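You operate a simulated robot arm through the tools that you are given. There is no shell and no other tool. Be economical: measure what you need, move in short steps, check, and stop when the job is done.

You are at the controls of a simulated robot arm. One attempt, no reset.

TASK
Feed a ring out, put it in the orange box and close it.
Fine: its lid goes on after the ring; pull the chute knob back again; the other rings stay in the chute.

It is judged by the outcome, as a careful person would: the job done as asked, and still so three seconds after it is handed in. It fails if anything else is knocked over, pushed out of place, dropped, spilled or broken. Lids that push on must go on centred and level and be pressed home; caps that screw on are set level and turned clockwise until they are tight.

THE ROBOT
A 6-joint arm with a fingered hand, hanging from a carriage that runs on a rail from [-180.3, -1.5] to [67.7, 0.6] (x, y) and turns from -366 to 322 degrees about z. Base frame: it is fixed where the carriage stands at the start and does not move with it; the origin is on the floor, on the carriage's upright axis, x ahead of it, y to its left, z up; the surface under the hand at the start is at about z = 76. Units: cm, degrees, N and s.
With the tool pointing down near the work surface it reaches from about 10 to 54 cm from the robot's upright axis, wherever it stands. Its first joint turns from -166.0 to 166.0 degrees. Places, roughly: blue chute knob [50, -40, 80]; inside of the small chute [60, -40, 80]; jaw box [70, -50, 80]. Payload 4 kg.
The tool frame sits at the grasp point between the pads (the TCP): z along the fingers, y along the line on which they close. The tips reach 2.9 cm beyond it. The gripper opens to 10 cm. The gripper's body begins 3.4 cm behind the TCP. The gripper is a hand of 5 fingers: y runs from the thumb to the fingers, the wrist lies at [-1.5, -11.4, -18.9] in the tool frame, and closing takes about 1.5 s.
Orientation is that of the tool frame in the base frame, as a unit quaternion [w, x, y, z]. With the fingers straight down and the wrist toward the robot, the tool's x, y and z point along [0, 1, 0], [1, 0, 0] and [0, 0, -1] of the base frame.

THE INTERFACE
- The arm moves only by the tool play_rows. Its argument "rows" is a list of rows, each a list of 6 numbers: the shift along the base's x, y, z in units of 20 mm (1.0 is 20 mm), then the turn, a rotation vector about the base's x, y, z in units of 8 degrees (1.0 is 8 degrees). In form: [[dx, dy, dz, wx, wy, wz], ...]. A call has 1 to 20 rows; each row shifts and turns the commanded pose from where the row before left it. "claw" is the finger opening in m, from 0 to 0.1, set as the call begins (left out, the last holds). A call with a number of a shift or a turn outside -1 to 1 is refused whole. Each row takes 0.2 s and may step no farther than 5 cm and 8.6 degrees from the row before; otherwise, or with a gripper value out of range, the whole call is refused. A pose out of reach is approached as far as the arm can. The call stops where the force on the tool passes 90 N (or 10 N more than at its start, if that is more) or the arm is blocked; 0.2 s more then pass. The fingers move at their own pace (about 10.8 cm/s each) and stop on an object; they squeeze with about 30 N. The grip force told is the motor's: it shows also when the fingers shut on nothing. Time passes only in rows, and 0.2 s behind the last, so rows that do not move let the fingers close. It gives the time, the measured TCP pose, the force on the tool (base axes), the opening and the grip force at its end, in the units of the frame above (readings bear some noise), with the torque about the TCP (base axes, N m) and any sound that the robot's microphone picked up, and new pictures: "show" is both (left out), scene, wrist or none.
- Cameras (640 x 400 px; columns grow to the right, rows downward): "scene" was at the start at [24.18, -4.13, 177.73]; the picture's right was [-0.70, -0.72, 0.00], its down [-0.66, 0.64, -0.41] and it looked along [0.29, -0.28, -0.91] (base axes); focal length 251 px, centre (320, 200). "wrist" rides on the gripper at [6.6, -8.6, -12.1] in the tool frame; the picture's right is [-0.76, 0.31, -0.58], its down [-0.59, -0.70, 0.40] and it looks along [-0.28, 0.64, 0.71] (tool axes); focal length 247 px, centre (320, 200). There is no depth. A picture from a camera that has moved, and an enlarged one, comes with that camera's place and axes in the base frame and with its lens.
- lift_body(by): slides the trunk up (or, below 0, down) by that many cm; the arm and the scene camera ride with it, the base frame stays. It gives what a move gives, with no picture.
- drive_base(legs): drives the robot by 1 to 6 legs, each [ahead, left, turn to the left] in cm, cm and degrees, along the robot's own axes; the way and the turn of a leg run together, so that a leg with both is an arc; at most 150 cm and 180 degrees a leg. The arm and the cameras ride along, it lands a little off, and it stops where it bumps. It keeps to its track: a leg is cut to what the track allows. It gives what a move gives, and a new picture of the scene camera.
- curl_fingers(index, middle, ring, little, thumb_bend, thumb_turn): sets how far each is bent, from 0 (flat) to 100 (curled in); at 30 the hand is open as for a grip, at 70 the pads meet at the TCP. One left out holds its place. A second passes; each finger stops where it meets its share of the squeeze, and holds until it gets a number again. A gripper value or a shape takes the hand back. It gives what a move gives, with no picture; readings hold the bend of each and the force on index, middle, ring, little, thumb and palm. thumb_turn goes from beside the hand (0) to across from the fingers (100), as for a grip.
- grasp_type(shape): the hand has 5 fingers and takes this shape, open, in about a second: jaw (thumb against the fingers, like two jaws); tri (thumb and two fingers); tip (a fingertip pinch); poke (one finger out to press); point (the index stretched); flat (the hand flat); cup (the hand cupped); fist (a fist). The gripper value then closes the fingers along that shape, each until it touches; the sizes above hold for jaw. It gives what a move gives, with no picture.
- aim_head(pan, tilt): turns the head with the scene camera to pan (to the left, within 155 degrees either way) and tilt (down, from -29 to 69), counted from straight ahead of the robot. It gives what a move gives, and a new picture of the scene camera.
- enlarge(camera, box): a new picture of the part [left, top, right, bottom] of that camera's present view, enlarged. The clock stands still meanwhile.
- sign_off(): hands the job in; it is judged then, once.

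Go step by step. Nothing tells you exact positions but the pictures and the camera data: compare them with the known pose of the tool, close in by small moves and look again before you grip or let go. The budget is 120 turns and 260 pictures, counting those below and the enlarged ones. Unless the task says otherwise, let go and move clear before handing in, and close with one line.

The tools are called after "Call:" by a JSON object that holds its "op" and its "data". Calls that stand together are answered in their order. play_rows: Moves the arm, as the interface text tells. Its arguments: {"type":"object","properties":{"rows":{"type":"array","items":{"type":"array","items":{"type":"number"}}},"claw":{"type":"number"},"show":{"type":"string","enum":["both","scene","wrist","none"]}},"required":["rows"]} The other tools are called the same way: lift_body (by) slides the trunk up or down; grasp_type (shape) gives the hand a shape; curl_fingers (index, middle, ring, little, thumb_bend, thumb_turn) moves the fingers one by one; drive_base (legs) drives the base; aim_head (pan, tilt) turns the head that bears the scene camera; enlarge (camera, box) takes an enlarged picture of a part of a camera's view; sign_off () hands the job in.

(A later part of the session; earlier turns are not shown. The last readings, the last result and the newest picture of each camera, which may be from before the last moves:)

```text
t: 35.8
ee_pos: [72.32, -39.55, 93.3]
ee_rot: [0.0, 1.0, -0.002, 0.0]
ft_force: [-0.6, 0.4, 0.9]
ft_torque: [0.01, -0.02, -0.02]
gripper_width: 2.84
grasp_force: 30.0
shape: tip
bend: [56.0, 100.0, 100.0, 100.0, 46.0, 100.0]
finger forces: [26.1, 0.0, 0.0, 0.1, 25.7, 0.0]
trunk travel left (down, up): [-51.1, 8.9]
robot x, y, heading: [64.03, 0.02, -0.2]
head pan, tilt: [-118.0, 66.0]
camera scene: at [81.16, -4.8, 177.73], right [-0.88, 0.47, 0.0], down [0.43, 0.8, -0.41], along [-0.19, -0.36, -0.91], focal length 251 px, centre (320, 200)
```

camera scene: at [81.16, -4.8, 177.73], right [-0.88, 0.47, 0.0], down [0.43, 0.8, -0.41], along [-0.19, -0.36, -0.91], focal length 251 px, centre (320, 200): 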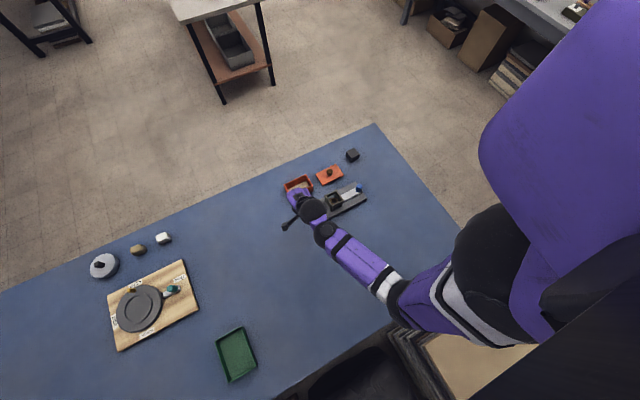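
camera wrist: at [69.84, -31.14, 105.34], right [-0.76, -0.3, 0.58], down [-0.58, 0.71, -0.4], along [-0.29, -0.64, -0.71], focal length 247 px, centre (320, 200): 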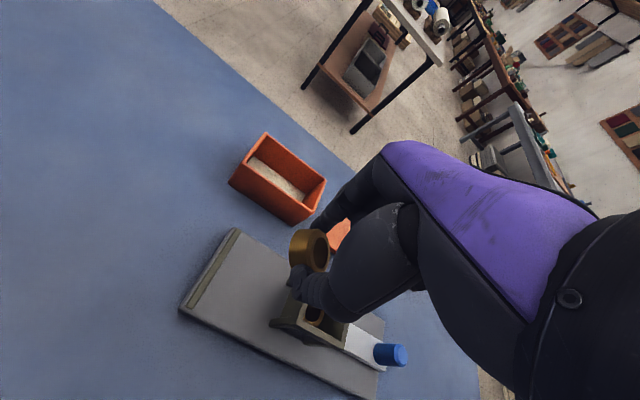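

Now carry the ring over the box, returning to the 30° lean so the ring is flat.

Call:
{"op": "play_rows", "data": {"rows": [[-0.306, -0.86, 0, 0, 0.469, 0], [-0.306, -0.86, 0, 0, 0.469, 0], [-0.306, -0.86, 0, 0, 0.469, 0], [-0.306, -0.86, 0, 0, 0.469, 0], [-0.306, -0.86, 0, 0, 0.469, 0], [-0.306, -0.86, 0, 0, 0.469, 0], [-0.306, -0.86, 0, 0, 0.469, 0], [-0.306, -0.86, 0, 0, 0.469, 0], [0, 0, 0, 0, 0, 0]], "show": "wrist"}}

Call:
{"op": "enlarge", "data": {"camera": "scene", "box": [270, 145, 382, 225]}}

```text
t: 37.8
ee_pos: [67.51, -53.41, 93.26]
ee_rot: [0.001, 0.966, -0.003, -0.26]
ft_force: [0.3, -0.1, -0.2]
ft_torque: [0.01, -0.02, 0.01]
gripper_width: 2.84
grasp_force: 29.9
shape: tip
bend: [56.0, 100.0, 100.0, 100.0, 46.0, 100.0]
finger forces: [26.1, 0.1, 0.0, 0.1, 25.5, 0.0]
trunk travel left (down, up): [-51.1, 8.9]
robot x, y, heading: [64.14, 0.97, -0.4]
head pan, tilt: [-118.0, 66.0]
camera wrist: at [79.28, -44.85, 100.4], right [-0.37, -0.3, 0.88], down [-0.71, 0.71, -0.05], along [-0.61, -0.64, -0.47], focal length 247 px, centre (320, 200)
```

wrist: 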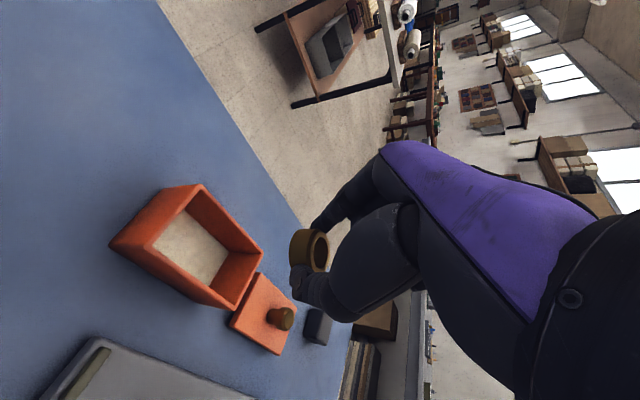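

```text
5.00 times, centred on (326, 185) of scene
camera zoom: at [81.17, -4.81, 177.73], right [-0.88, 0.47, 0.0], down [0.43, 0.8, -0.41], along [-0.19, -0.36, -0.91], focal length 1257 px, centre (290, 275)
```

zoom: 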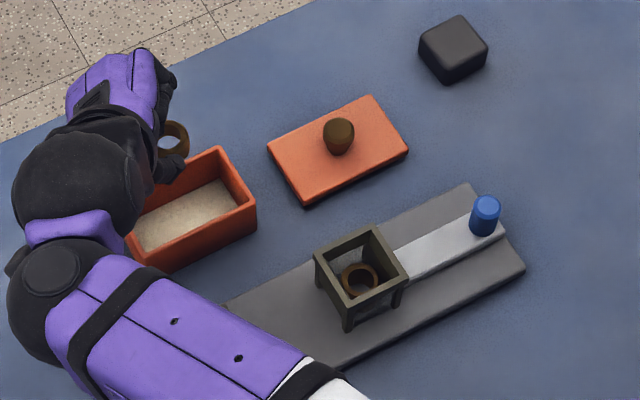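

Ring is over the box centre. Lower until the ring is at rim level with the tips just above the walls.

Call:
{"op": "play_rows", "data": {"rows": [[-0.1, 0, -1, 0, 0, 0], [0, 0, -1, 0, 0, 0], [0, 0, -1, 0, 0, 0], [0, 0, -1, 0, 0, 0], [0, 0, -0.6, 0, 0, 0], [0, 0, 0, 0, 0, 0]], "show": "wrist"}}

Call:
{"op": "enlarge", "data": {"camera": "wrist", "box": [200, 150, 380, 350]}}

Call:
{"op": "enlarge", "data": {"camera": "scene", "box": [270, 145, 382, 225]}}

```text
t: 39.2
ee_pos: [67.33, -53.04, 85.53]
ee_rot: [0.001, 0.966, -0.002, -0.259]
ft_force: [0.0, -0.6, -0.2]
ft_torque: [0.03, -0.01, 0.02]
gripper_width: 2.82
grasp_force: 30.2
shape: tip
bend: [56.0, 100.0, 100.0, 100.0, 46.0, 100.0]
finger forces: [26.0, 0.0, 0.0, 0.0, 25.5, 0.0]
out of reach, approached as far as the arm can: row 5
trunk travel left (down, up): [-51.1, 8.9]
robot x, y, heading: [64.14, 0.23, -0.1]
head pan, tilt: [-118.0, 66.0]
camera wrist: at [78.97, -44.64, 92.67], right [-0.37, -0.3, 0.88], down [-0.71, 0.71, -0.05], along [-0.6, -0.64, -0.47], focal length 247 px, centre (320, 200)
```

wrist: 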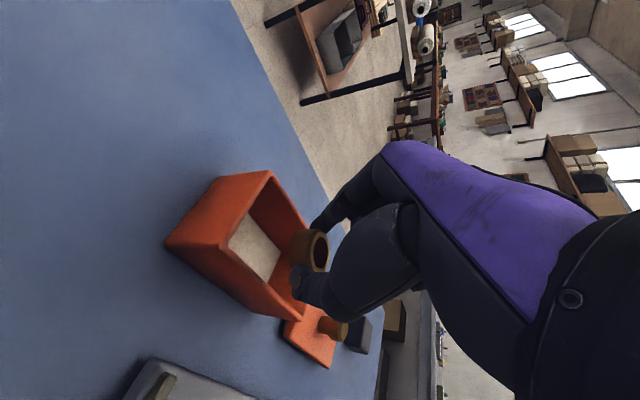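

```text
2.00 times, centred on (290, 250) of wrist
camera zoom: at [78.97, -44.64, 92.67], right [-0.37, -0.3, 0.88], down [-0.71, 0.71, -0.05], along [-0.6, -0.64, -0.47], focal length 494 px, centre (380, 100)
```

zoom: 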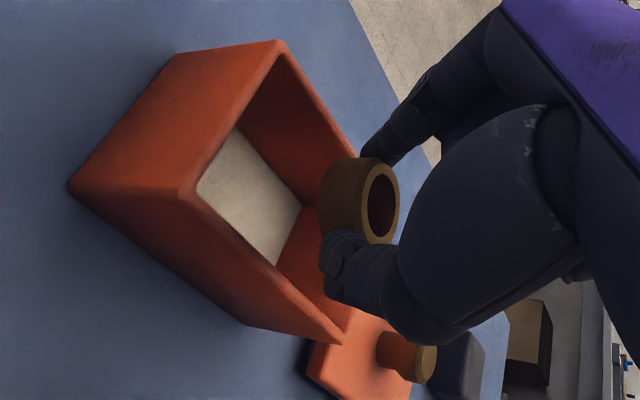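

```text
5.00 times, centred on (326, 185) of scene
camera zoom: at [81.16, -4.8, 177.73], right [-0.88, 0.47, 0.0], down [0.43, 0.8, -0.41], along [-0.19, -0.36, -0.91], focal length 1257 px, centre (290, 275)
```

zoom: 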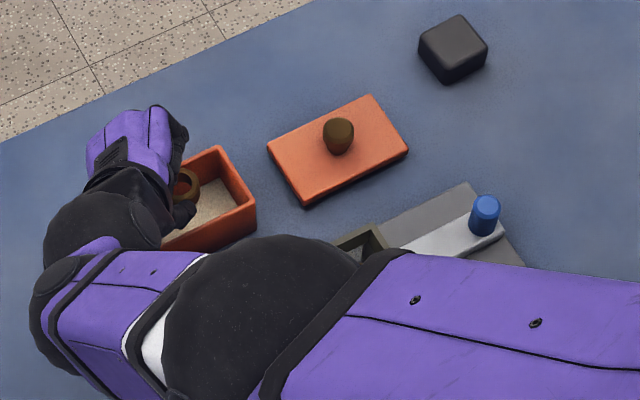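

The arm is at its reach limit; lowering the trunk does the last bit and helps later reach.

Call:
{"op": "lift_body", "data": {"by": -1.8}}

Call:
{"op": "enlarge", "data": {"camera": "wrist", "box": [200, 150, 380, 350]}}

```text
t: 39.8
ee_pos: [67.3, -53.11, 83.75]
ee_rot: [0.001, 0.966, -0.004, -0.259]
ft_force: [-0.8, -0.8, 0.2]
ft_torque: [0.03, -0.02, -0.02]
gripper_width: 2.81
grasp_force: 29.9
shape: tip
bend: [56.0, 100.0, 100.0, 100.0, 46.0, 100.0]
finger forces: [26.0, 0.0, 0.0, 0.0, 25.6, 0.1]
trunk travel left (down, up): [-49.3, 10.7]
robot x, y, heading: [63.87, 0.81, -0.4]
head pan, tilt: [-118.0, 66.0]
```

```text
2.00 times, centred on (290, 250) of wrist
camera zoom: at [78.98, -44.64, 90.87], right [-0.37, -0.3, 0.88], down [-0.71, 0.71, -0.05], along [-0.61, -0.64, -0.47], focal length 494 px, centre (380, 100)
```

zoom: 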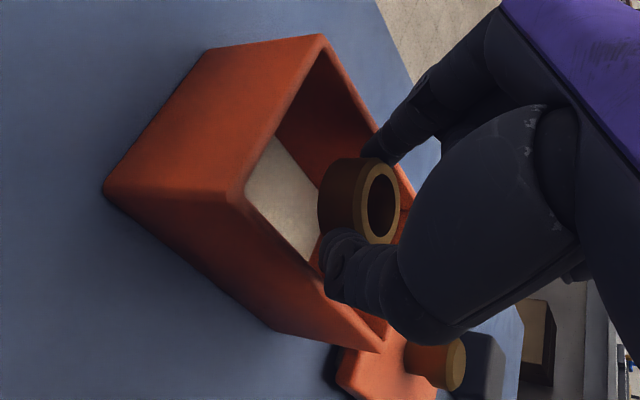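

Ring is just inside the rim. Nudge slightly to centre, then open a little to let it drop.

Call:
{"op": "play_rows", "data": {"rows": [[0, -0.1, 0, 0, 0, 0], [0, 0, 0, 0, 0, 0]], "show": "none"}}

```text
t: 40.4
ee_pos: [67.16, -53.2, 83.79]
ee_rot: [0.001, 0.966, -0.003, -0.258]
ft_force: [0.6, 0.5, 0.5]
ft_torque: [0.02, 0.01, 0.0]
gripper_width: 2.83
grasp_force: 30.2
shape: tip
bend: [56.0, 100.0, 100.0, 100.0, 46.0, 100.0]
finger forces: [26.0, 0.0, 0.0, 0.0, 25.5, 0.0]
trunk travel left (down, up): [-49.3, 10.7]
robot x, y, heading: [64.03, 0.41, -0.3]
head pan, tilt: [-118.0, 66.0]
```

Call:
{"op": "play_rows", "data": {"rows": [[0, 0, 0, 0, 0, 0], [0, 0, 0, 0, 0, 0], [0, 0, 0, 0, 0, 0]], "claw": 0.04, "show": "wrist"}}

Call:
{"op": "enlarge", "data": {"camera": "wrist", "box": [200, 150, 380, 350]}}

```text
t: 41.2
ee_pos: [67.26, -53.26, 83.79]
ee_rot: [0.001, 0.966, -0.003, -0.259]
ft_force: [-0.4, 0.1, 2.6]
ft_torque: [0.02, 0.02, -0.02]
gripper_width: 3.66
grasp_force: 0.0
shape: tip
bend: [51.0, 98.0, 99.0, 99.0, 40.0, 100.0]
finger forces: [5.1, 0.0, 0.0, 0.0, 5.0, 0.1]
trunk travel left (down, up): [-49.3, 10.7]
robot x, y, heading: [64.06, 0.68, 0.0]
head pan, tilt: [-118.0, 66.0]
camera wrist: at [78.97, -44.77, 90.97], right [-0.37, -0.3, 0.88], down [-0.71, 0.71, -0.05], along [-0.6, -0.64, -0.47], focal length 247 px, centre (320, 200)
```

wrist: 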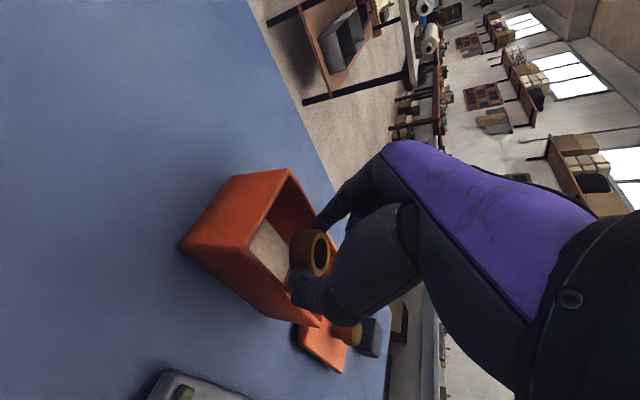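

```text
2.00 times, centred on (290, 250) of wrist
camera zoom: at [78.97, -44.77, 90.97], right [-0.37, -0.3, 0.88], down [-0.71, 0.71, -0.05], along [-0.6, -0.64, -0.47], focal length 494 px, centre (380, 100)
```

zoom: 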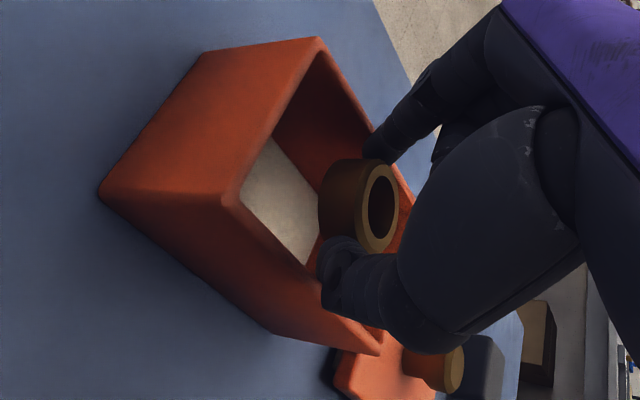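

The readings still show light contact; I'll let time pass and see whether the ring has dropped.

Call:
{"op": "play_rows", "data": {"rows": [[0, 0, 0, 0, 0, 0], [0, 0, 0, 0, 0, 0]], "show": "wrist"}}

Call:
{"op": "enlarge", "data": {"camera": "scene", "box": [275, 155, 345, 205]}}

```text
t: 41.8
ee_pos: [67.3, -53.24, 83.97]
ee_rot: [0.001, 0.966, -0.003, -0.257]
ft_force: [0.4, 0.4, 3.9]
ft_torque: [0.08, 0.02, -0.02]
gripper_width: 3.68
grasp_force: 0.1
shape: tip
bend: [51.0, 98.0, 99.0, 99.0, 40.0, 100.0]
finger forces: [5.3, 0.0, 0.0, 0.0, 5.2, 0.0]
trunk travel left (down, up): [-49.3, 10.7]
robot x, y, heading: [63.97, 0.47, -0.3]
head pan, tilt: [-118.0, 66.0]
camera wrist: at [78.97, -44.77, 90.96], right [-0.37, -0.3, 0.88], down [-0.71, 0.71, -0.05], along [-0.6, -0.64, -0.47], focal length 247 px, centre (320, 200)
```

wrist: 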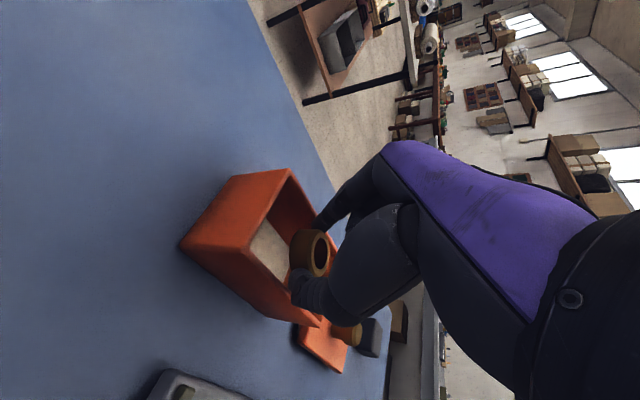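

```text
8.00 times, centred on (310, 180) of scene
camera zoom: at [81.17, -4.81, 175.93], right [-0.88, 0.47, 0.0], down [0.43, 0.8, -0.41], along [-0.19, -0.36, -0.91], focal length 2011 px, centre (400, 360)
```

zoom: 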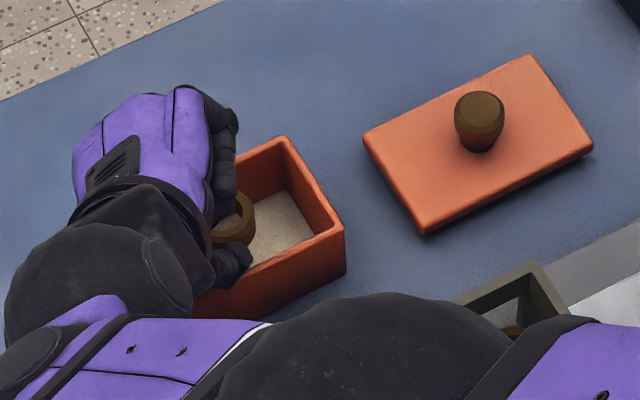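

The ring seems still lightly held while the tips may be touching the walls. I'll rise 0.8 cm first, then open more.

Call:
{"op": "play_rows", "data": {"rows": [[0, 0, 0.2, 0, 0, 0], [0, 0, 0.2, 0, 0, 0], [0, 0, 0, 0, 0, 0]], "show": "wrist"}}

Call:
{"op": "enlarge", "data": {"camera": "wrist", "box": [200, 150, 380, 350]}}

```text
t: 42.6
ee_pos: [67.17, -53.46, 84.4]
ee_rot: [0.0, 0.966, -0.003, -0.259]
ft_force: [0.4, 0.5, -0.6]
ft_torque: [0.01, 0.0, -0.02]
gripper_width: 4.0
grasp_force: 0.0
shape: tip
bend: [48.0, 98.0, 99.0, 99.0, 41.0, 100.0]
finger forces: [0.0, 0.0, 0.0, 0.0, 0.0, 0.1]
trunk travel left (down, up): [-49.3, 10.7]
robot x, y, heading: [63.7, 0.31, -0.2]
head pan, tilt: [-118.0, 66.0]
camera wrist: at [78.99, -44.99, 91.46], right [-0.37, -0.3, 0.88], down [-0.71, 0.71, -0.05], along [-0.61, -0.64, -0.47], focal length 247 px, centre (320, 200)
```

wrist: 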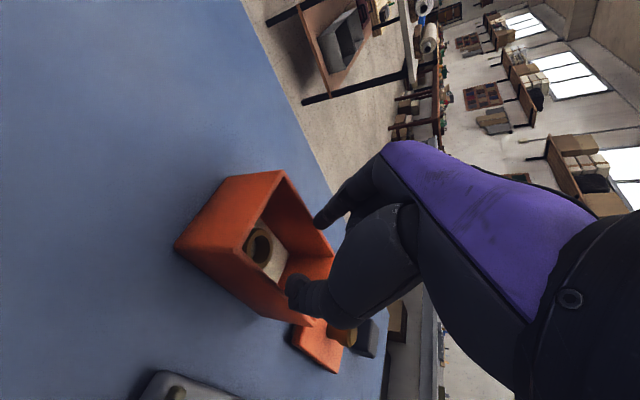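

```text
2.00 times, centred on (290, 250) of wrist
camera zoom: at [78.99, -44.99, 91.46], right [-0.37, -0.3, 0.88], down [-0.71, 0.71, -0.05], along [-0.61, -0.64, -0.47], focal length 494 px, centre (380, 100)
```

zoom: 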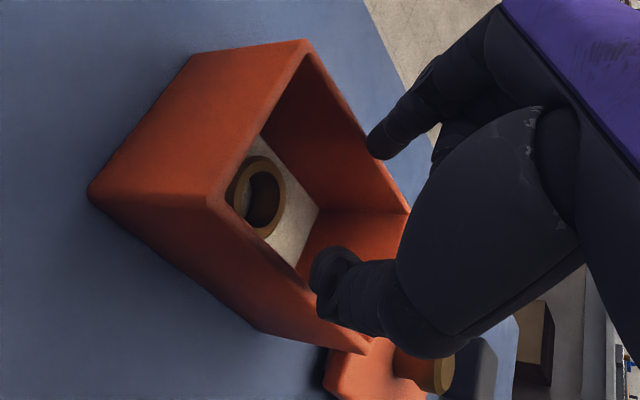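

The ring lies flat in the box and the box hasn't moved. Next: rise, stand the hand upright, drive back toward the lid and lower the trunk a little for reach.

Call:
{"op": "play_rows", "data": {"rows": [[0, 0, 0.5, 0, 0, 0], [0, 0, 1, 0, 0, 0], [0, 0, 1, 0, 0, 0], [0, 0, 1, 0, 0, 0], [0, 0, 1, 0, 0, 0], [0, 0, 1, 0, 0, 0], [0, 0, 1, 0, 0, 0], [0, 0.3, 1, 0, -0.94, 0], [0, 0.3, 1, 0, -0.94, 0], [0, 0.3, 0, 0, -0.94, 0], [0, 0.3, 0, 0, -0.94, 0], [0, 0, 0, 0, 0, 0]], "show": "none"}}

Call:
{"op": "drive_base", "data": {"legs": [[-14, 0, 0]]}}

Call:
{"op": "lift_body", "data": {"by": -8}}

Call:
{"op": "grasp_type", "data": {"shape": "tri"}}

Call:
{"op": "play_rows", "data": {"rows": [[0, 0, 0, 0, 0, 0]], "show": "both"}}

```text
t: 45.2
ee_pos: [71.33, -63.3, 89.17]
ee_rot: [0.0, 1.0, -0.003, 0.001]
ft_force: [0.4, -0.4, 0.4]
ft_torque: [-0.01, 0.01, -0.01]
gripper_width: 3.97
grasp_force: 0.1
shape: tip
bend: [48.0, 98.0, 99.0, 99.0, 41.0, 100.0]
finger forces: [0.1, 0.0, 0.0, 0.1, 0.1, 0.0]
out of reach, approached as far as the arm can: row 1, 2, 3, 4, 5, 6, 7, 8, 9, 10, 11
trunk travel left (down, up): [-49.3, 10.7]
robot x, y, heading: [64.48, 0.39, -0.2]
head pan, tilt: [-118.0, 66.0]
```

```text
t: 46.5
ee_pos: [57.29, -63.64, 89.26]
ee_rot: [-0.001, 1.0, -0.002, 0.001]
ft_force: [-0.2, 0.5, 0.5]
ft_torque: [0.02, 0.01, 0.01]
gripper_width: 3.97
grasp_force: 0.1
shape: tip
bend: [48.0, 98.0, 99.0, 99.0, 41.0, 100.0]
finger forces: [0.0, 0.1, 0.0, 0.0, 0.1, 0.0]
trunk travel left (down, up): [-49.3, 10.7]
robot x, y, heading: [49.99, -0.01, 0.0]
head pan, tilt: [-118.0, 66.0]
camera scene: at [67.11, -4.87, 175.93], right [-0.88, 0.47, 0.0], down [0.43, 0.81, -0.41], along [-0.19, -0.36, -0.91], focal length 251 px, centre (320, 200)
```

scene: 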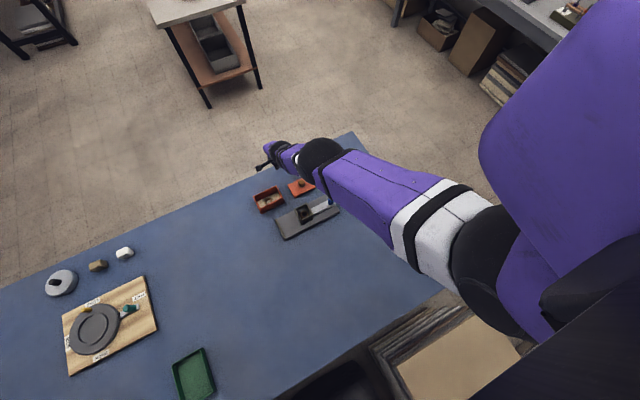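

```text
t: 47.7
ee_pos: [57.4, -63.46, 81.16]
ee_rot: [0.0, 1.0, -0.001, 0.002]
ft_force: [-0.6, 0.1, 0.4]
ft_torque: [0.0, 0.04, 0.02]
gripper_width: 3.98
grasp_force: 0.0
shape: tip
bend: [48.0, 98.0, 99.0, 99.0, 41.0, 100.0]
finger forces: [0.0, 0.1, 0.0, 0.1, 0.1, 0.0]
trunk travel left (down, up): [-41.3, 18.7]
robot x, y, heading: [49.86, 0.29, 0.0]
head pan, tilt: [-118.0, 66.0]
```

```text
t: 48.6
ee_pos: [57.4, -63.59, 81.11]
ee_rot: [0.0, 1.0, -0.002, 0.001]
ft_force: [-0.1, 0.5, -0.2]
ft_torque: [0.0, 0.01, -0.01]
gripper_width: 9.98
grasp_force: 0.1
shape: tri
bend: [30.0, 30.0, 99.0, 99.0, 30.0, 98.0]
finger forces: [0.1, 0.1, 0.0, 0.1, 0.0, 0.0]
trunk travel left (down, up): [-41.3, 18.7]
robot x, y, heading: [49.75, 0.47, -0.1]
head pan, tilt: [-118.0, 66.0]
```

```text
t: 49.0
ee_pos: [57.34, -63.48, 81.15]
ee_rot: [0.0, 1.0, -0.002, 0.002]
ft_force: [-0.4, 0.8, 0.0]
ft_torque: [0.03, -0.02, 0.0]
gripper_width: 9.99
grasp_force: 0.0
shape: tri
bend: [30.0, 30.0, 99.0, 99.0, 30.0, 98.0]
finger forces: [0.1, 0.0, 0.0, 0.0, 0.0, 0.0]
trunk travel left (down, up): [-41.3, 18.7]
robot x, y, heading: [49.89, 0.33, -0.2]
head pan, tilt: [-118.0, 66.0]
camera scene: at [67.11, -4.87, 167.93], right [-0.88, 0.47, 0.0], down [0.43, 0.81, -0.41], along [-0.19, -0.36, -0.91], focal length 251 px, centre (320, 200)
camera wrist: at [63.91, -55.0, 93.25], right [-0.76, -0.3, 0.58], down [-0.59, 0.7, -0.4], along [-0.28, -0.64, -0.71], focal length 247 px, centre (320, 200)
```

scene: 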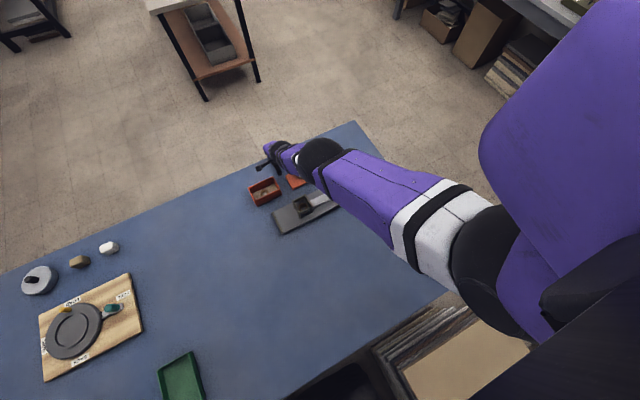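
wrist: 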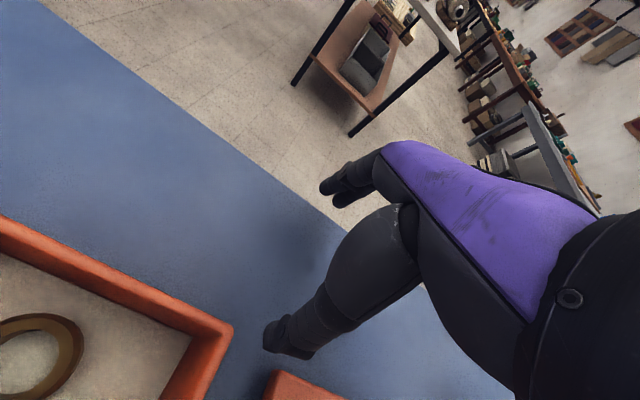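

The batch ran the arm to its limit and the hand ended at [57, -63.5, 81], between and beyond box and lid. I'll check that nothing was touched before moving on, in smaller steps.

Call:
{"op": "enlarge", "data": {"camera": "scene", "box": [235, 135, 347, 235]}}

Call:
{"op": "lift_body", "data": {"by": 9}}

```text
4.00 times, centred on (291, 185) of scene
camera zoom: at [67.11, -4.87, 167.93], right [-0.88, 0.47, 0.0], down [0.43, 0.81, -0.41], along [-0.19, -0.36, -0.91], focal length 1005 px, centre (436, 260)
```

zoom: 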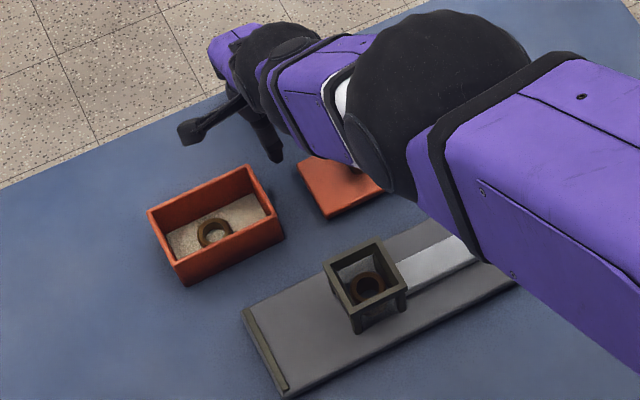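

```text
t: 50.3
ee_pos: [57.4, -63.43, 90.16]
ee_rot: [0.0, 1.0, -0.002, 0.001]
ft_force: [0.5, 0.3, 0.4]
ft_torque: [-0.02, 0.04, -0.04]
gripper_width: 10.0
grasp_force: 0.1
shape: tri
bend: [30.0, 30.0, 99.0, 99.0, 30.0, 98.0]
finger forces: [0.0, 0.0, 0.1, 0.0, 0.1, 0.0]
trunk travel left (down, up): [-50.3, 9.7]
robot x, y, heading: [49.71, 0.4, 0.1]
head pan, tilt: [-118.0, 66.0]
```

Nothing moved. Now bring the hand back toward the lid in a short test move.

Call:
{"op": "play_rows", "data": {"rows": [[0, 0.5, 0.2, 0, 0, 0], [0, 0.5, 0.2, 0, 0, 0], [0, 0.5, 0.2, 0, 0, 0], [0, 0, 0, 0, 0, 0]], "show": "none"}}

```text
t: 51.3
ee_pos: [57.68, -62.77, 89.49]
ee_rot: [0.0, 1.0, -0.002, 0.001]
ft_force: [-0.7, -0.1, 0.2]
ft_torque: [0.03, 0.0, -0.01]
gripper_width: 9.99
grasp_force: 0.0
shape: tri
bend: [30.0, 30.0, 99.0, 99.0, 30.0, 98.0]
finger forces: [0.1, 0.0, 0.0, 0.1, 0.0, 0.1]
out of reach, approached as far as the arm can: row 1, 2, 3
trunk travel left (down, up): [-50.3, 9.7]
robot x, y, heading: [50.24, 0.2, 0.0]
head pan, tilt: [-118.0, 66.0]
```

The arm seems stuck near straight. I'll look before choosing how to bend it.

Call:
{"op": "aim_head", "data": {"pan": -110, "tilt": 50}}

Call:
{"op": "play_rows", "data": {"rows": [[0, 0, 0, 0, 0, 0]], "show": "wrist"}}

```text
t: 52.0
ee_pos: [57.65, -62.87, 89.54]
ee_rot: [0.0, 1.0, -0.002, 0.0]
ft_force: [0.6, 0.2, 0.2]
ft_torque: [0.01, 0.0, 0.02]
gripper_width: 10.02
grasp_force: 0.1
shape: tri
bend: [30.0, 30.0, 99.0, 99.0, 30.0, 98.0]
finger forces: [0.1, 0.0, 0.0, 0.0, 0.0, 0.0]
trunk travel left (down, up): [-50.3, 9.7]
robot x, y, heading: [50.15, 0.6, -0.2]
head pan, tilt: [-110.0, 50.0]
camera scene: at [67.26, -6.85, 178.84], right [-0.94, 0.34, 0.0], down [0.26, 0.72, -0.64], along [-0.22, -0.6, -0.77], focal length 251 px, centre (320, 200)
```

scene: 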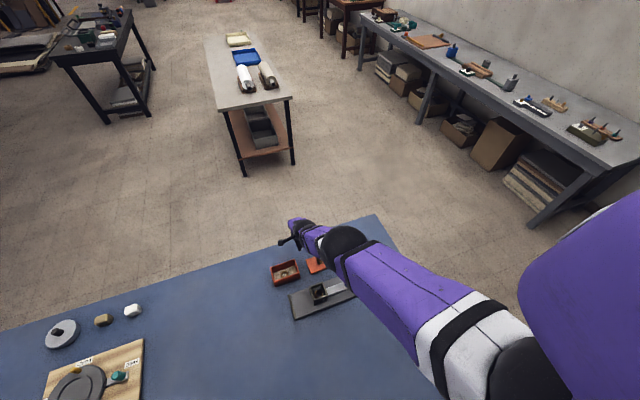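

```text
t: 52.5
ee_pos: [57.62, -62.86, 89.39]
ee_rot: [0.0, 1.0, -0.002, 0.001]
ft_force: [-0.8, 0.4, 0.4]
ft_torque: [0.0, -0.02, -0.02]
gripper_width: 9.99
grasp_force: 0.0
shape: tri
bend: [30.0, 30.0, 99.0, 99.0, 30.0, 98.0]
finger forces: [0.0, 0.0, 0.0, 0.0, 0.0, 0.0]
trunk travel left (down, up): [-50.3, 9.7]
robot x, y, heading: [49.64, 0.41, -0.2]
head pan, tilt: [-110.0, 50.0]
camera wrist: at [64.17, -54.3, 101.5], right [-0.76, -0.3, 0.58], down [-0.59, 0.71, -0.4], along [-0.28, -0.64, -0.71], focal length 247 px, centre (320, 200)
```

wrist: 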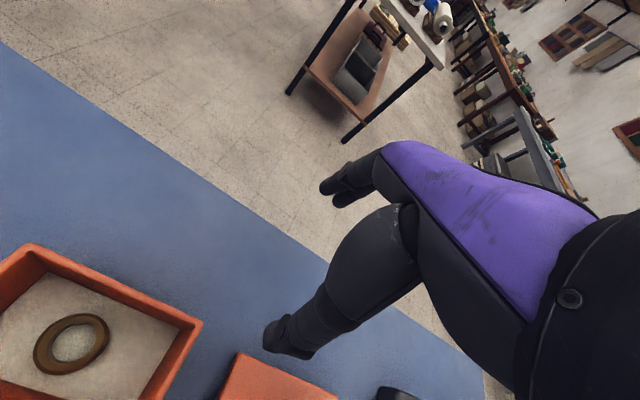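

The arm is stretched straight. I'll try drawing it inward again, with a bit of hand yaw to leave the straight posture.

Call:
{"op": "play_rows", "data": {"rows": [[0, 0.7, 0, 0, 0, 0.3], [0, 0.7, 0, 0, 0, 0.3], [0, 0.7, 0, 0, 0, 0.3], [0, 0.7, 0, 0, 0, 0.3], [0, 0, 0, 0, 0, 0]], "show": "none"}}

```text
t: 53.6
ee_pos: [58.12, -60.0, 86.62]
ee_rot: [0.0, 0.997, 0.082, 0.001]
ft_force: [-0.4, 1.3, 0.2]
ft_torque: [-0.02, -0.01, 0.02]
gripper_width: 10.0
grasp_force: 0.0
shape: tri
bend: [30.0, 30.0, 99.0, 99.0, 30.0, 98.0]
finger forces: [0.0, 0.0, 0.1, 0.2, 0.0, 0.0]
out of reach, approached as far as the arm can: row 1, 2, 3, 4
trunk travel left (down, up): [-50.3, 9.7]
robot x, y, heading: [50.01, 0.81, 0.0]
head pan, tilt: [-110.0, 50.0]
```

The hand slides along a sphere of full reach. I'll raise the trunk for safety, then try a tangential (upward) move to unlock the elbow.

Call:
{"op": "lift_body", "data": {"by": 9}}

Call:
{"op": "play_rows", "data": {"rows": [[0, 1, -0.6, 0, 0, 0], [0, 1, -0.6, 0, 0, 0], [0, 1, -0.6, 0, 0, 0], [0, 0, 0, 0, 0, 0]], "show": "scene"}}

```text
t: 54.9
ee_pos: [58.06, -59.98, 95.78]
ee_rot: [-0.001, 0.997, 0.083, 0.001]
ft_force: [-0.6, -1.1, 0.5]
ft_torque: [-0.01, -0.01, -0.01]
gripper_width: 9.97
grasp_force: 0.1
shape: tri
bend: [30.0, 30.0, 99.0, 99.0, 30.0, 98.0]
finger forces: [0.0, 0.0, 0.1, 0.1, 0.0, 0.1]
trunk travel left (down, up): [-59.3, 0.7]
robot x, y, heading: [49.82, 0.22, -0.1]
head pan, tilt: [-110.0, 50.0]
```

```text
t: 55.9
ee_pos: [58.14, -54.82, 91.17]
ee_rot: [0.0, 0.997, 0.083, 0.001]
ft_force: [0.6, 0.8, -0.7]
ft_torque: [0.01, -0.02, 0.02]
gripper_width: 10.01
grasp_force: 0.1
shape: tri
bend: [30.0, 30.0, 99.0, 99.0, 30.0, 98.0]
finger forces: [0.0, 0.0, 0.1, 0.0, 0.0, 0.0]
out of reach, approached as far as the arm can: row 1, 2, 3
trunk travel left (down, up): [-59.3, 0.7]
robot x, y, heading: [49.97, 0.45, 0.1]
head pan, tilt: [-110.0, 50.0]
camera scene: at [67.26, -6.85, 187.85], right [-0.94, 0.34, 0.0], down [0.26, 0.72, -0.64], along [-0.22, -0.6, -0.77], focal length 251 px, centre (320, 200)
```

scene: 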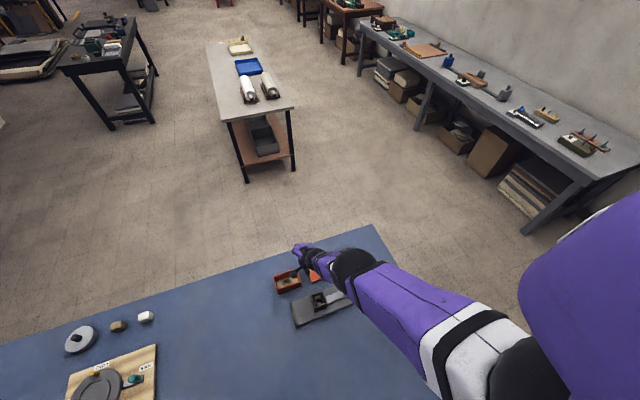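

Call:
{"op": "play_rows", "data": {"rows": [[0, -0.3, 0.9, 0, 0, 0], [0, 0.3, 0.9, 0, 0, 0], [0, 0.5, 0.5, 0, 0, 0], [0, 0, 0, 0, 0, 0]], "show": "none"}}

```text
t: 56.9
ee_pos: [58.31, -55.01, 93.29]
ee_rot: [-0.005, 0.997, 0.082, 0.001]
ft_force: [-0.8, 1.0, -1.5]
ft_torque: [-0.17, -0.04, -0.01]
gripper_width: 10.0
grasp_force: 0.1
shape: tri
bend: [30.0, 30.0, 99.0, 99.0, 30.0, 98.0]
finger forces: [0.1, 0.0, 0.0, 0.1, 0.0, 0.1]
out of reach, approached as far as the arm can: row 1, 2
trunk travel left (down, up): [-59.3, 0.7]
robot x, y, heading: [49.69, 0.39, -0.3]
head pan, tilt: [-110.0, 50.0]
```

Unlocked: the last row was reachable. Settle and confirm with a small raise.

Call:
{"op": "play_rows", "data": {"rows": [[0, 0.5, 0.5, 0, 0, 0], [0, 0.5, 0.5, 0, 0, -0.3], [0, 0.3, 0.5, 0, 0, -0.3], [0, 0, 0, 0, 0, -0.3], [0, 0, 0, 0, 0, -0.3], [0, 0, 0, 0, 0, 0]], "show": "scene"}}

```text
t: 58.3
ee_pos: [58.22, -53.01, 96.75]
ee_rot: [0.0, 1.0, -0.002, 0.0]
ft_force: [-0.5, -0.2, 0.3]
ft_torque: [-0.01, -0.03, -0.04]
gripper_width: 10.02
grasp_force: 0.0
shape: tri
bend: [30.0, 30.0, 99.0, 99.0, 30.0, 98.0]
finger forces: [0.0, 0.2, 0.1, 0.0, 0.0, 0.0]
trunk travel left (down, up): [-59.3, 0.7]
robot x, y, heading: [50.25, 0.04, -0.4]
head pan, tilt: [-110.0, 50.0]
camera scene: at [67.26, -6.86, 187.85], right [-0.94, 0.34, 0.0], down [0.26, 0.72, -0.64], along [-0.22, -0.6, -0.77], focal length 251 px, centre (320, 200)
```

scene: 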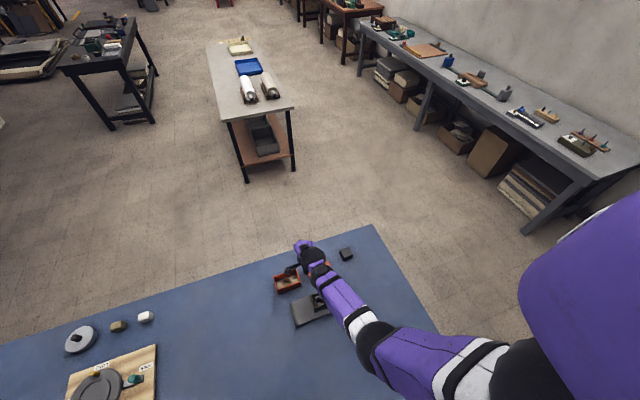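

Arm is bent again. To gain margin, raise the hand and lower the trunk in matching steps.

Call:
{"op": "play_rows", "data": {"rows": [[-0.8, 0.2, 1, 0, 0, 0], [-0.8, 0, 1, 0, 0, 0], [-0.8, 0, 1, 0, 0, 0], [-0.8, 0, 1, 0, 0, 0], [-0.8, 0, 1, 0, 0, 0], [0, 0, 1, 0, 0, 0], [0, 0, 0, 0, 0, 0]], "show": "none"}}

Call:
{"op": "lift_body", "data": {"by": -12}}

Call:
{"op": "aim_head", "data": {"pan": -118, "tilt": 64}}

```text
t: 59.9
ee_pos: [50.44, -52.77, 108.68]
ee_rot: [0.001, 1.0, -0.001, 0.001]
ft_force: [-0.1, 0.0, 0.8]
ft_torque: [0.0, 0.0, -0.05]
gripper_width: 10.0
grasp_force: 0.0
shape: tri
bend: [30.0, 30.0, 99.0, 99.0, 30.0, 98.0]
finger forces: [0.0, 0.1, 0.0, 0.0, 0.0, 0.0]
trunk travel left (down, up): [-59.3, 0.7]
robot x, y, heading: [49.69, 0.58, -0.4]
head pan, tilt: [-110.0, 50.0]
```

```text
t: 61.4
ee_pos: [50.29, -52.7, 96.71]
ee_rot: [0.0, 1.0, -0.002, 0.001]
ft_force: [-0.1, -0.1, 0.3]
ft_torque: [0.01, 0.02, 0.03]
gripper_width: 10.0
grasp_force: 0.1
shape: tri
bend: [30.0, 30.0, 99.0, 99.0, 30.0, 98.0]
finger forces: [0.0, 0.0, 0.0, 0.0, 0.1, 0.0]
trunk travel left (down, up): [-47.3, 12.7]
robot x, y, heading: [50.17, 0.67, -0.2]
head pan, tilt: [-110.0, 50.0]
```

```text
t: 62.2
ee_pos: [50.3, -52.69, 96.7]
ee_rot: [0.0, 1.0, -0.002, 0.001]
ft_force: [-0.2, 0.2, 0.7]
ft_torque: [-0.04, 0.06, 0.0]
gripper_width: 10.0
grasp_force: 0.1
shape: tri
bend: [30.0, 30.0, 99.0, 99.0, 30.0, 98.0]
finger forces: [0.0, 0.1, 0.1, 0.0, 0.1, 0.1]
trunk travel left (down, up): [-47.3, 12.7]
robot x, y, heading: [50.2, 0.42, -0.0]
head pan, tilt: [-118.0, 64.0]
camera scene: at [66.99, -5.09, 174.15], right [-0.88, 0.47, 0.0], down [0.42, 0.79, -0.44], along [-0.21, -0.39, -0.9], focal length 251 px, centre (320, 200)
```

scene: 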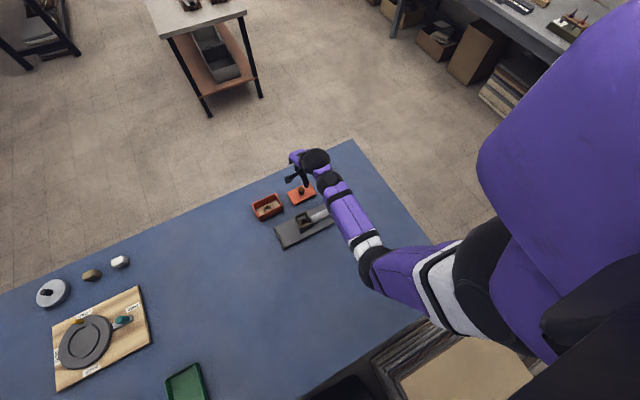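

One more such step for margin.

Call:
{"op": "play_rows", "data": {"rows": [[0, 0, 1, 0, 0, 0], [0, 0, 1, 0, 0, 0], [0, 0, 1, 0, 0, 0], [0, 0, 1, 0, 0, 0], [0, 0, 1, 0, 0, 0], [0, 0, 1, 0, 0, 0], [0, 0, 0, 0, 0, 0]], "show": "none"}}

Call:
{"op": "lift_body", "data": {"by": -14}}

Call:
{"op": "play_rows", "data": {"rows": [[0, 0, 0, 0, 0, 0]], "show": "both"}}

Call:
{"op": "enlarge", "data": {"camera": "scene", "box": [230, 160, 370, 260]}}

```text
t: 63.8
ee_pos: [50.25, -52.74, 108.55]
ee_rot: [0.001, 1.0, -0.002, 0.001]
ft_force: [0.7, -1.0, -0.1]
ft_torque: [0.0, 0.01, 0.01]
gripper_width: 10.01
grasp_force: 0.0
shape: tri
bend: [30.0, 30.0, 99.0, 99.0, 30.0, 98.0]
finger forces: [0.0, 0.0, 0.0, 0.1, 0.0, 0.1]
trunk travel left (down, up): [-47.3, 12.7]
robot x, y, heading: [50.26, 0.19, -0.4]
head pan, tilt: [-118.0, 64.0]
```

```text
t: 65.4
ee_pos: [50.23, -52.85, 94.59]
ee_rot: [0.0, 1.0, -0.002, 0.001]
ft_force: [0.1, -0.2, -0.5]
ft_torque: [0.0, 0.04, 0.03]
gripper_width: 9.99
grasp_force: 0.1
shape: tri
bend: [30.0, 30.0, 99.0, 99.0, 30.0, 98.0]
finger forces: [0.0, 0.1, 0.0, 0.0, 0.0, 0.0]
trunk travel left (down, up): [-33.3, 26.7]
robot x, y, heading: [49.75, 0.45, -0.0]
head pan, tilt: [-118.0, 64.0]
```

```text
t: 65.8
ee_pos: [50.32, -52.71, 94.67]
ee_rot: [0.0, 1.0, -0.002, 0.0]
ft_force: [0.2, -0.4, -0.1]
ft_torque: [0.01, 0.0, 0.01]
gripper_width: 10.0
grasp_force: 0.1
shape: tri
bend: [30.0, 30.0, 99.0, 99.0, 30.0, 98.0]
finger forces: [0.0, 0.0, 0.1, 0.0, 0.1, 0.0]
trunk travel left (down, up): [-33.3, 26.7]
robot x, y, heading: [50.05, 0.51, 0.1]
head pan, tilt: [-118.0, 64.0]
camera scene: at [66.99, -5.09, 160.14], right [-0.88, 0.47, 0.0], down [0.42, 0.79, -0.44], along [-0.21, -0.39, -0.9], focal length 251 px, centre (320, 200)
camera wrist: at [56.79, -44.27, 106.62], right [-0.76, -0.3, 0.58], down [-0.59, 0.7, -0.4], along [-0.28, -0.64, -0.71], focal length 247 px, centre (320, 200)
```

scene: 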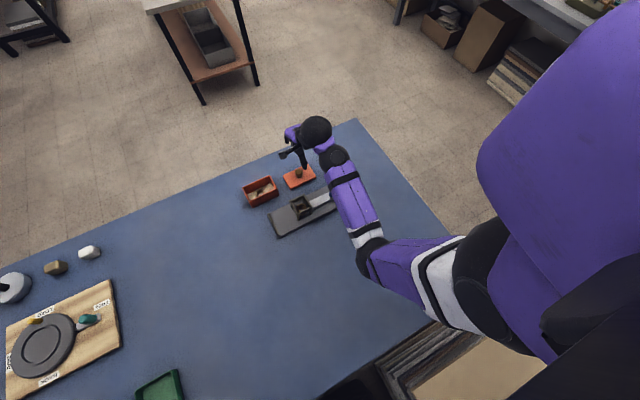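
wrist: 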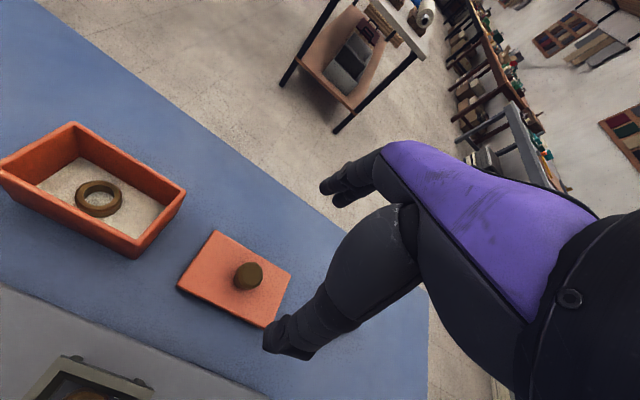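

```text
4.00 times, centred on (300, 210) of scene
camera zoom: at [66.99, -5.09, 160.14], right [-0.88, 0.47, 0.0], down [0.42, 0.79, -0.44], along [-0.21, -0.39, -0.9], focal length 1005 px, centre (400, 160)
```

zoom: 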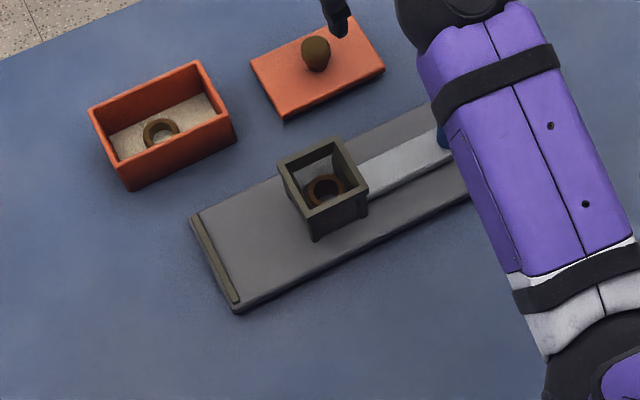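

Clear view now: lid centre about [50.1, -53.8] with knob top z≈79.9, box unchanged at [65.85, -53.35]. Descend over the lid knob with the three-finger shape.

Call:
{"op": "play_rows", "data": {"rows": [[0, -0.25, -1, 0, 0, 0], [0, -0.25, -1, 0, 0, 0], [0, 0, -1, 0, 0, 0], [0, 0, -1, 0, 0, 0], [0, 0, -1, 0, 0, 0], [0, 0, 0, 0, 0, 0]], "claw": 0.06, "show": "wrist"}}

Call:
{"op": "enlarge", "data": {"camera": "wrist", "box": [200, 150, 400, 350]}}

Call:
{"op": "enlarge", "data": {"camera": "scene", "box": [265, 145, 335, 195]}}

```text
t: 67.2
ee_pos: [50.2, -53.63, 84.47]
ee_rot: [0.0, 1.0, -0.001, 0.001]
ft_force: [0.3, 1.5, -0.2]
ft_torque: [0.04, -0.04, -0.03]
gripper_width: 6.02
grasp_force: 0.0
shape: tri
bend: [39.0, 39.0, 99.0, 99.0, 30.0, 100.0]
finger forces: [0.1, 0.0, 0.0, 0.0, 0.1, 0.1]
trunk travel left (down, up): [-33.3, 26.7]
robot x, y, heading: [49.92, 0.1, -0.0]
head pan, tilt: [-118.0, 64.0]
camera wrist: at [56.77, -45.18, 96.53], right [-0.76, -0.3, 0.58], down [-0.59, 0.71, -0.4], along [-0.28, -0.64, -0.71], focal length 247 px, centre (320, 200)
```

wrist: 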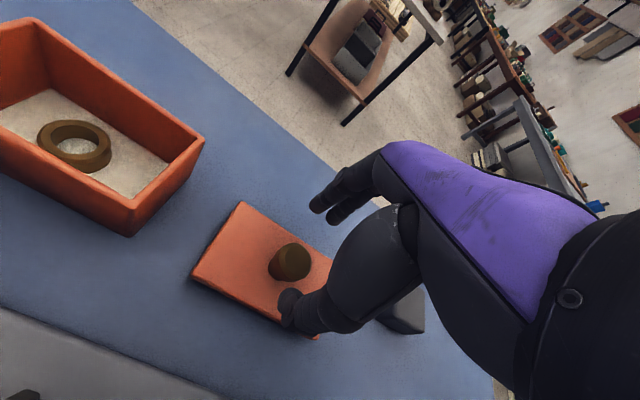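

```text
2.00 times, centred on (300, 250) of wrist
camera zoom: at [56.77, -45.18, 96.53], right [-0.76, -0.3, 0.58], down [-0.59, 0.71, -0.4], along [-0.28, -0.64, -0.71], focal length 494 px, centre (360, 100)
```

zoom: 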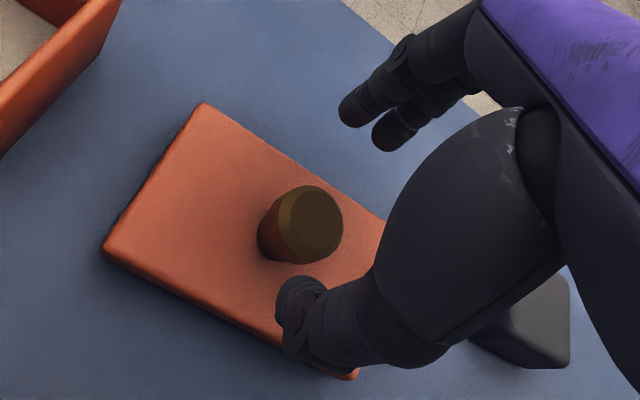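

```text
8.00 times, centred on (300, 170) of scene
camera zoom: at [66.99, -5.09, 160.14], right [-0.88, 0.47, 0.0], down [0.42, 0.79, -0.44], along [-0.21, -0.39, -0.9], focal length 2011 px, centre (480, 440)
```

zoom: 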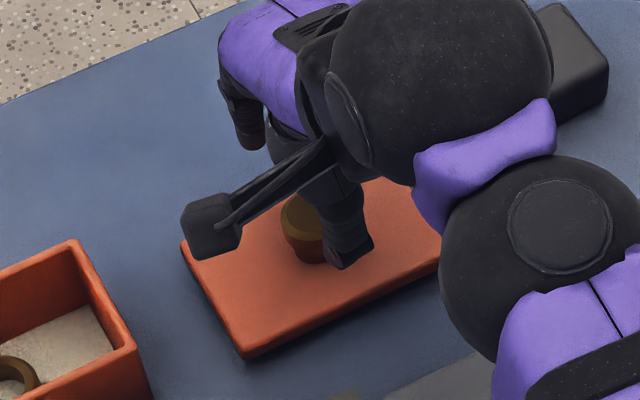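

Fingers straddle the knob well. Descend to knob height and close.

Call:
{"op": "play_rows", "data": {"rows": [[0, 0, -0.7, 0, 0, 0], [0, 0, -0.6, 0, 0, 0], [0, 0, -0.4, 0, 0, 0], [0, 0, 0, 0, 0, 0]], "show": "wrist"}}

```text
t: 68.2
ee_pos: [50.37, -53.72, 81.31]
ee_rot: [0.0, 1.0, -0.002, 0.001]
ft_force: [0.6, -0.4, -0.3]
ft_torque: [-0.05, 0.01, -0.01]
gripper_width: 6.03
grasp_force: 0.1
shape: tri
bend: [39.0, 39.0, 99.0, 99.0, 30.0, 100.0]
finger forces: [0.0, 0.0, 0.2, 0.0, 0.0, 0.0]
trunk travel left (down, up): [-33.3, 26.7]
robot x, y, heading: [50.07, 0.27, -0.1]
head pan, tilt: [-118.0, 64.0]
camera wrist: at [56.88, -45.23, 93.2], right [-0.76, -0.31, 0.58], down [-0.59, 0.7, -0.4], along [-0.28, -0.64, -0.71], focal length 247 px, centre (320, 200)
```

wrist: 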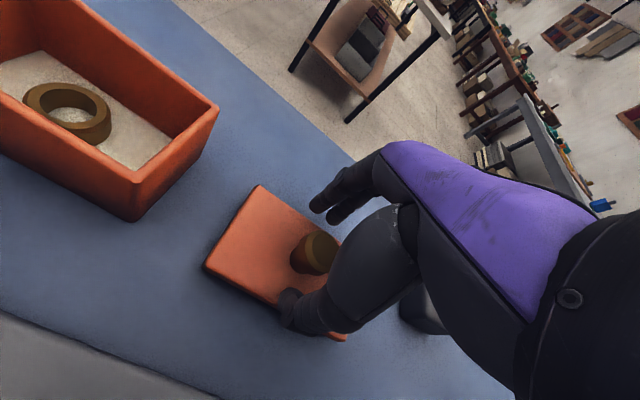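

Call:
{"op": "play_rows", "data": {"rows": [[-0.08, 0, -0.2, 0, 0, 0], [0, 0, 0, 0, 0, 0]], "show": "none"}}

Call:
{"op": "play_rows", "data": {"rows": [[0, 0, 0, 0, 0, 0], [0, 0, 0, 0, 0, 0], [0, 0, 0, 0, 0, 0], [0, 0, 0, 0, 0, 0], [0, 0, 0, 0, 0, 0], [0, 0, 0, 0, 0, 0]], "claw": 0.0, "show": "wrist"}}

Call:
{"op": "enlarge", "data": {"camera": "wrist", "box": [200, 150, 400, 350]}}

Call:
{"op": "enlarge", "data": {"camera": "scene", "box": [265, 145, 335, 195]}}

```text
t: 68.8
ee_pos: [50.05, -53.72, 80.84]
ee_rot: [0.0, 1.0, -0.001, 0.001]
ft_force: [1.4, 0.9, 1.9]
ft_torque: [0.1, -0.01, -0.03]
gripper_width: 6.02
grasp_force: 0.1
shape: tri
bend: [39.0, 39.0, 99.0, 99.0, 30.0, 99.0]
finger forces: [0.1, 0.1, 0.0, 0.1, 2.2, 0.1]
trunk travel left (down, up): [-33.3, 26.7]
robot x, y, heading: [49.99, 0.36, -0.3]
head pan, tilt: [-118.0, 64.0]
```

```text
t: 70.2
ee_pos: [50.06, -53.93, 81.01]
ee_rot: [0.002, 1.0, -0.002, 0.001]
ft_force: [0.0, 3.3, 28.8]
ft_torque: [1.05, -0.09, 0.04]
gripper_width: 4.82
grasp_force: 29.9
shape: tri
bend: [42.0, 45.0, 100.0, 100.0, 31.0, 100.0]
finger forces: [12.6, 12.8, 0.0, 0.0, 51.2, 0.0]
trunk travel left (down, up): [-33.3, 26.7]
robot x, y, heading: [50.14, 0.45, 0.1]
head pan, tilt: [-118.0, 64.0]
camera wrist: at [56.65, -45.43, 92.97], right [-0.76, -0.3, 0.58], down [-0.59, 0.7, -0.4], along [-0.28, -0.64, -0.71], focal length 247 px, centre (320, 200)
```

wrist: 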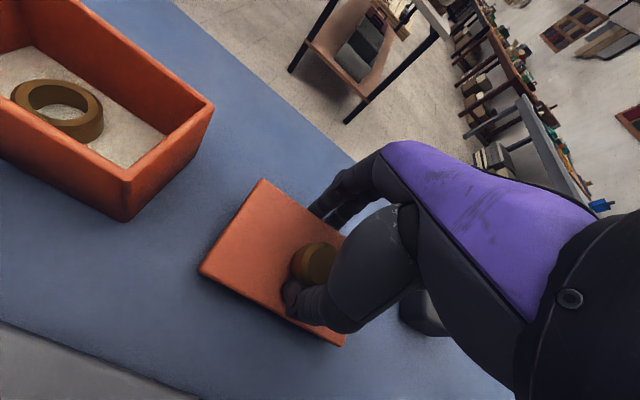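

```text
2.00 times, centred on (300, 250) of wrist
camera zoom: at [56.65, -45.43, 92.97], right [-0.76, -0.3, 0.58], down [-0.59, 0.7, -0.4], along [-0.28, -0.64, -0.71], focal length 494 px, centre (360, 100)
```

zoom: 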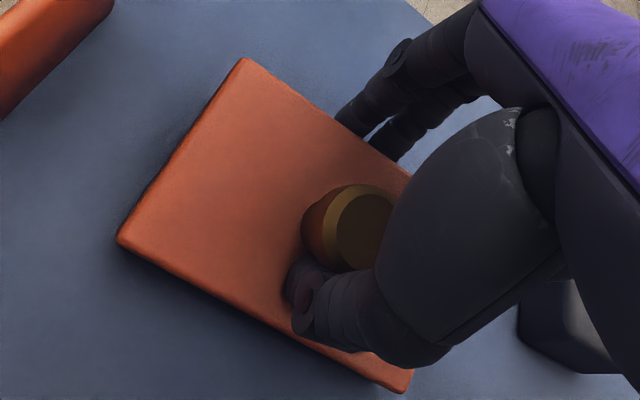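

```text
8.00 times, centred on (300, 170) of scene
camera zoom: at [66.99, -5.16, 160.17], right [-0.88, 0.47, 0.0], down [0.42, 0.79, -0.44], along [-0.21, -0.39, -0.9], focal length 2011 px, centre (480, 440)
```

zoom: 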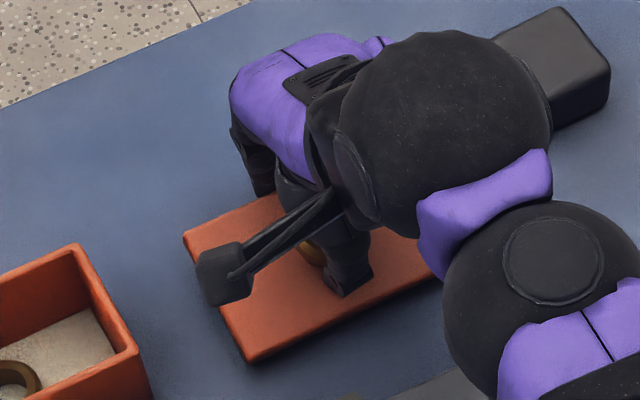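

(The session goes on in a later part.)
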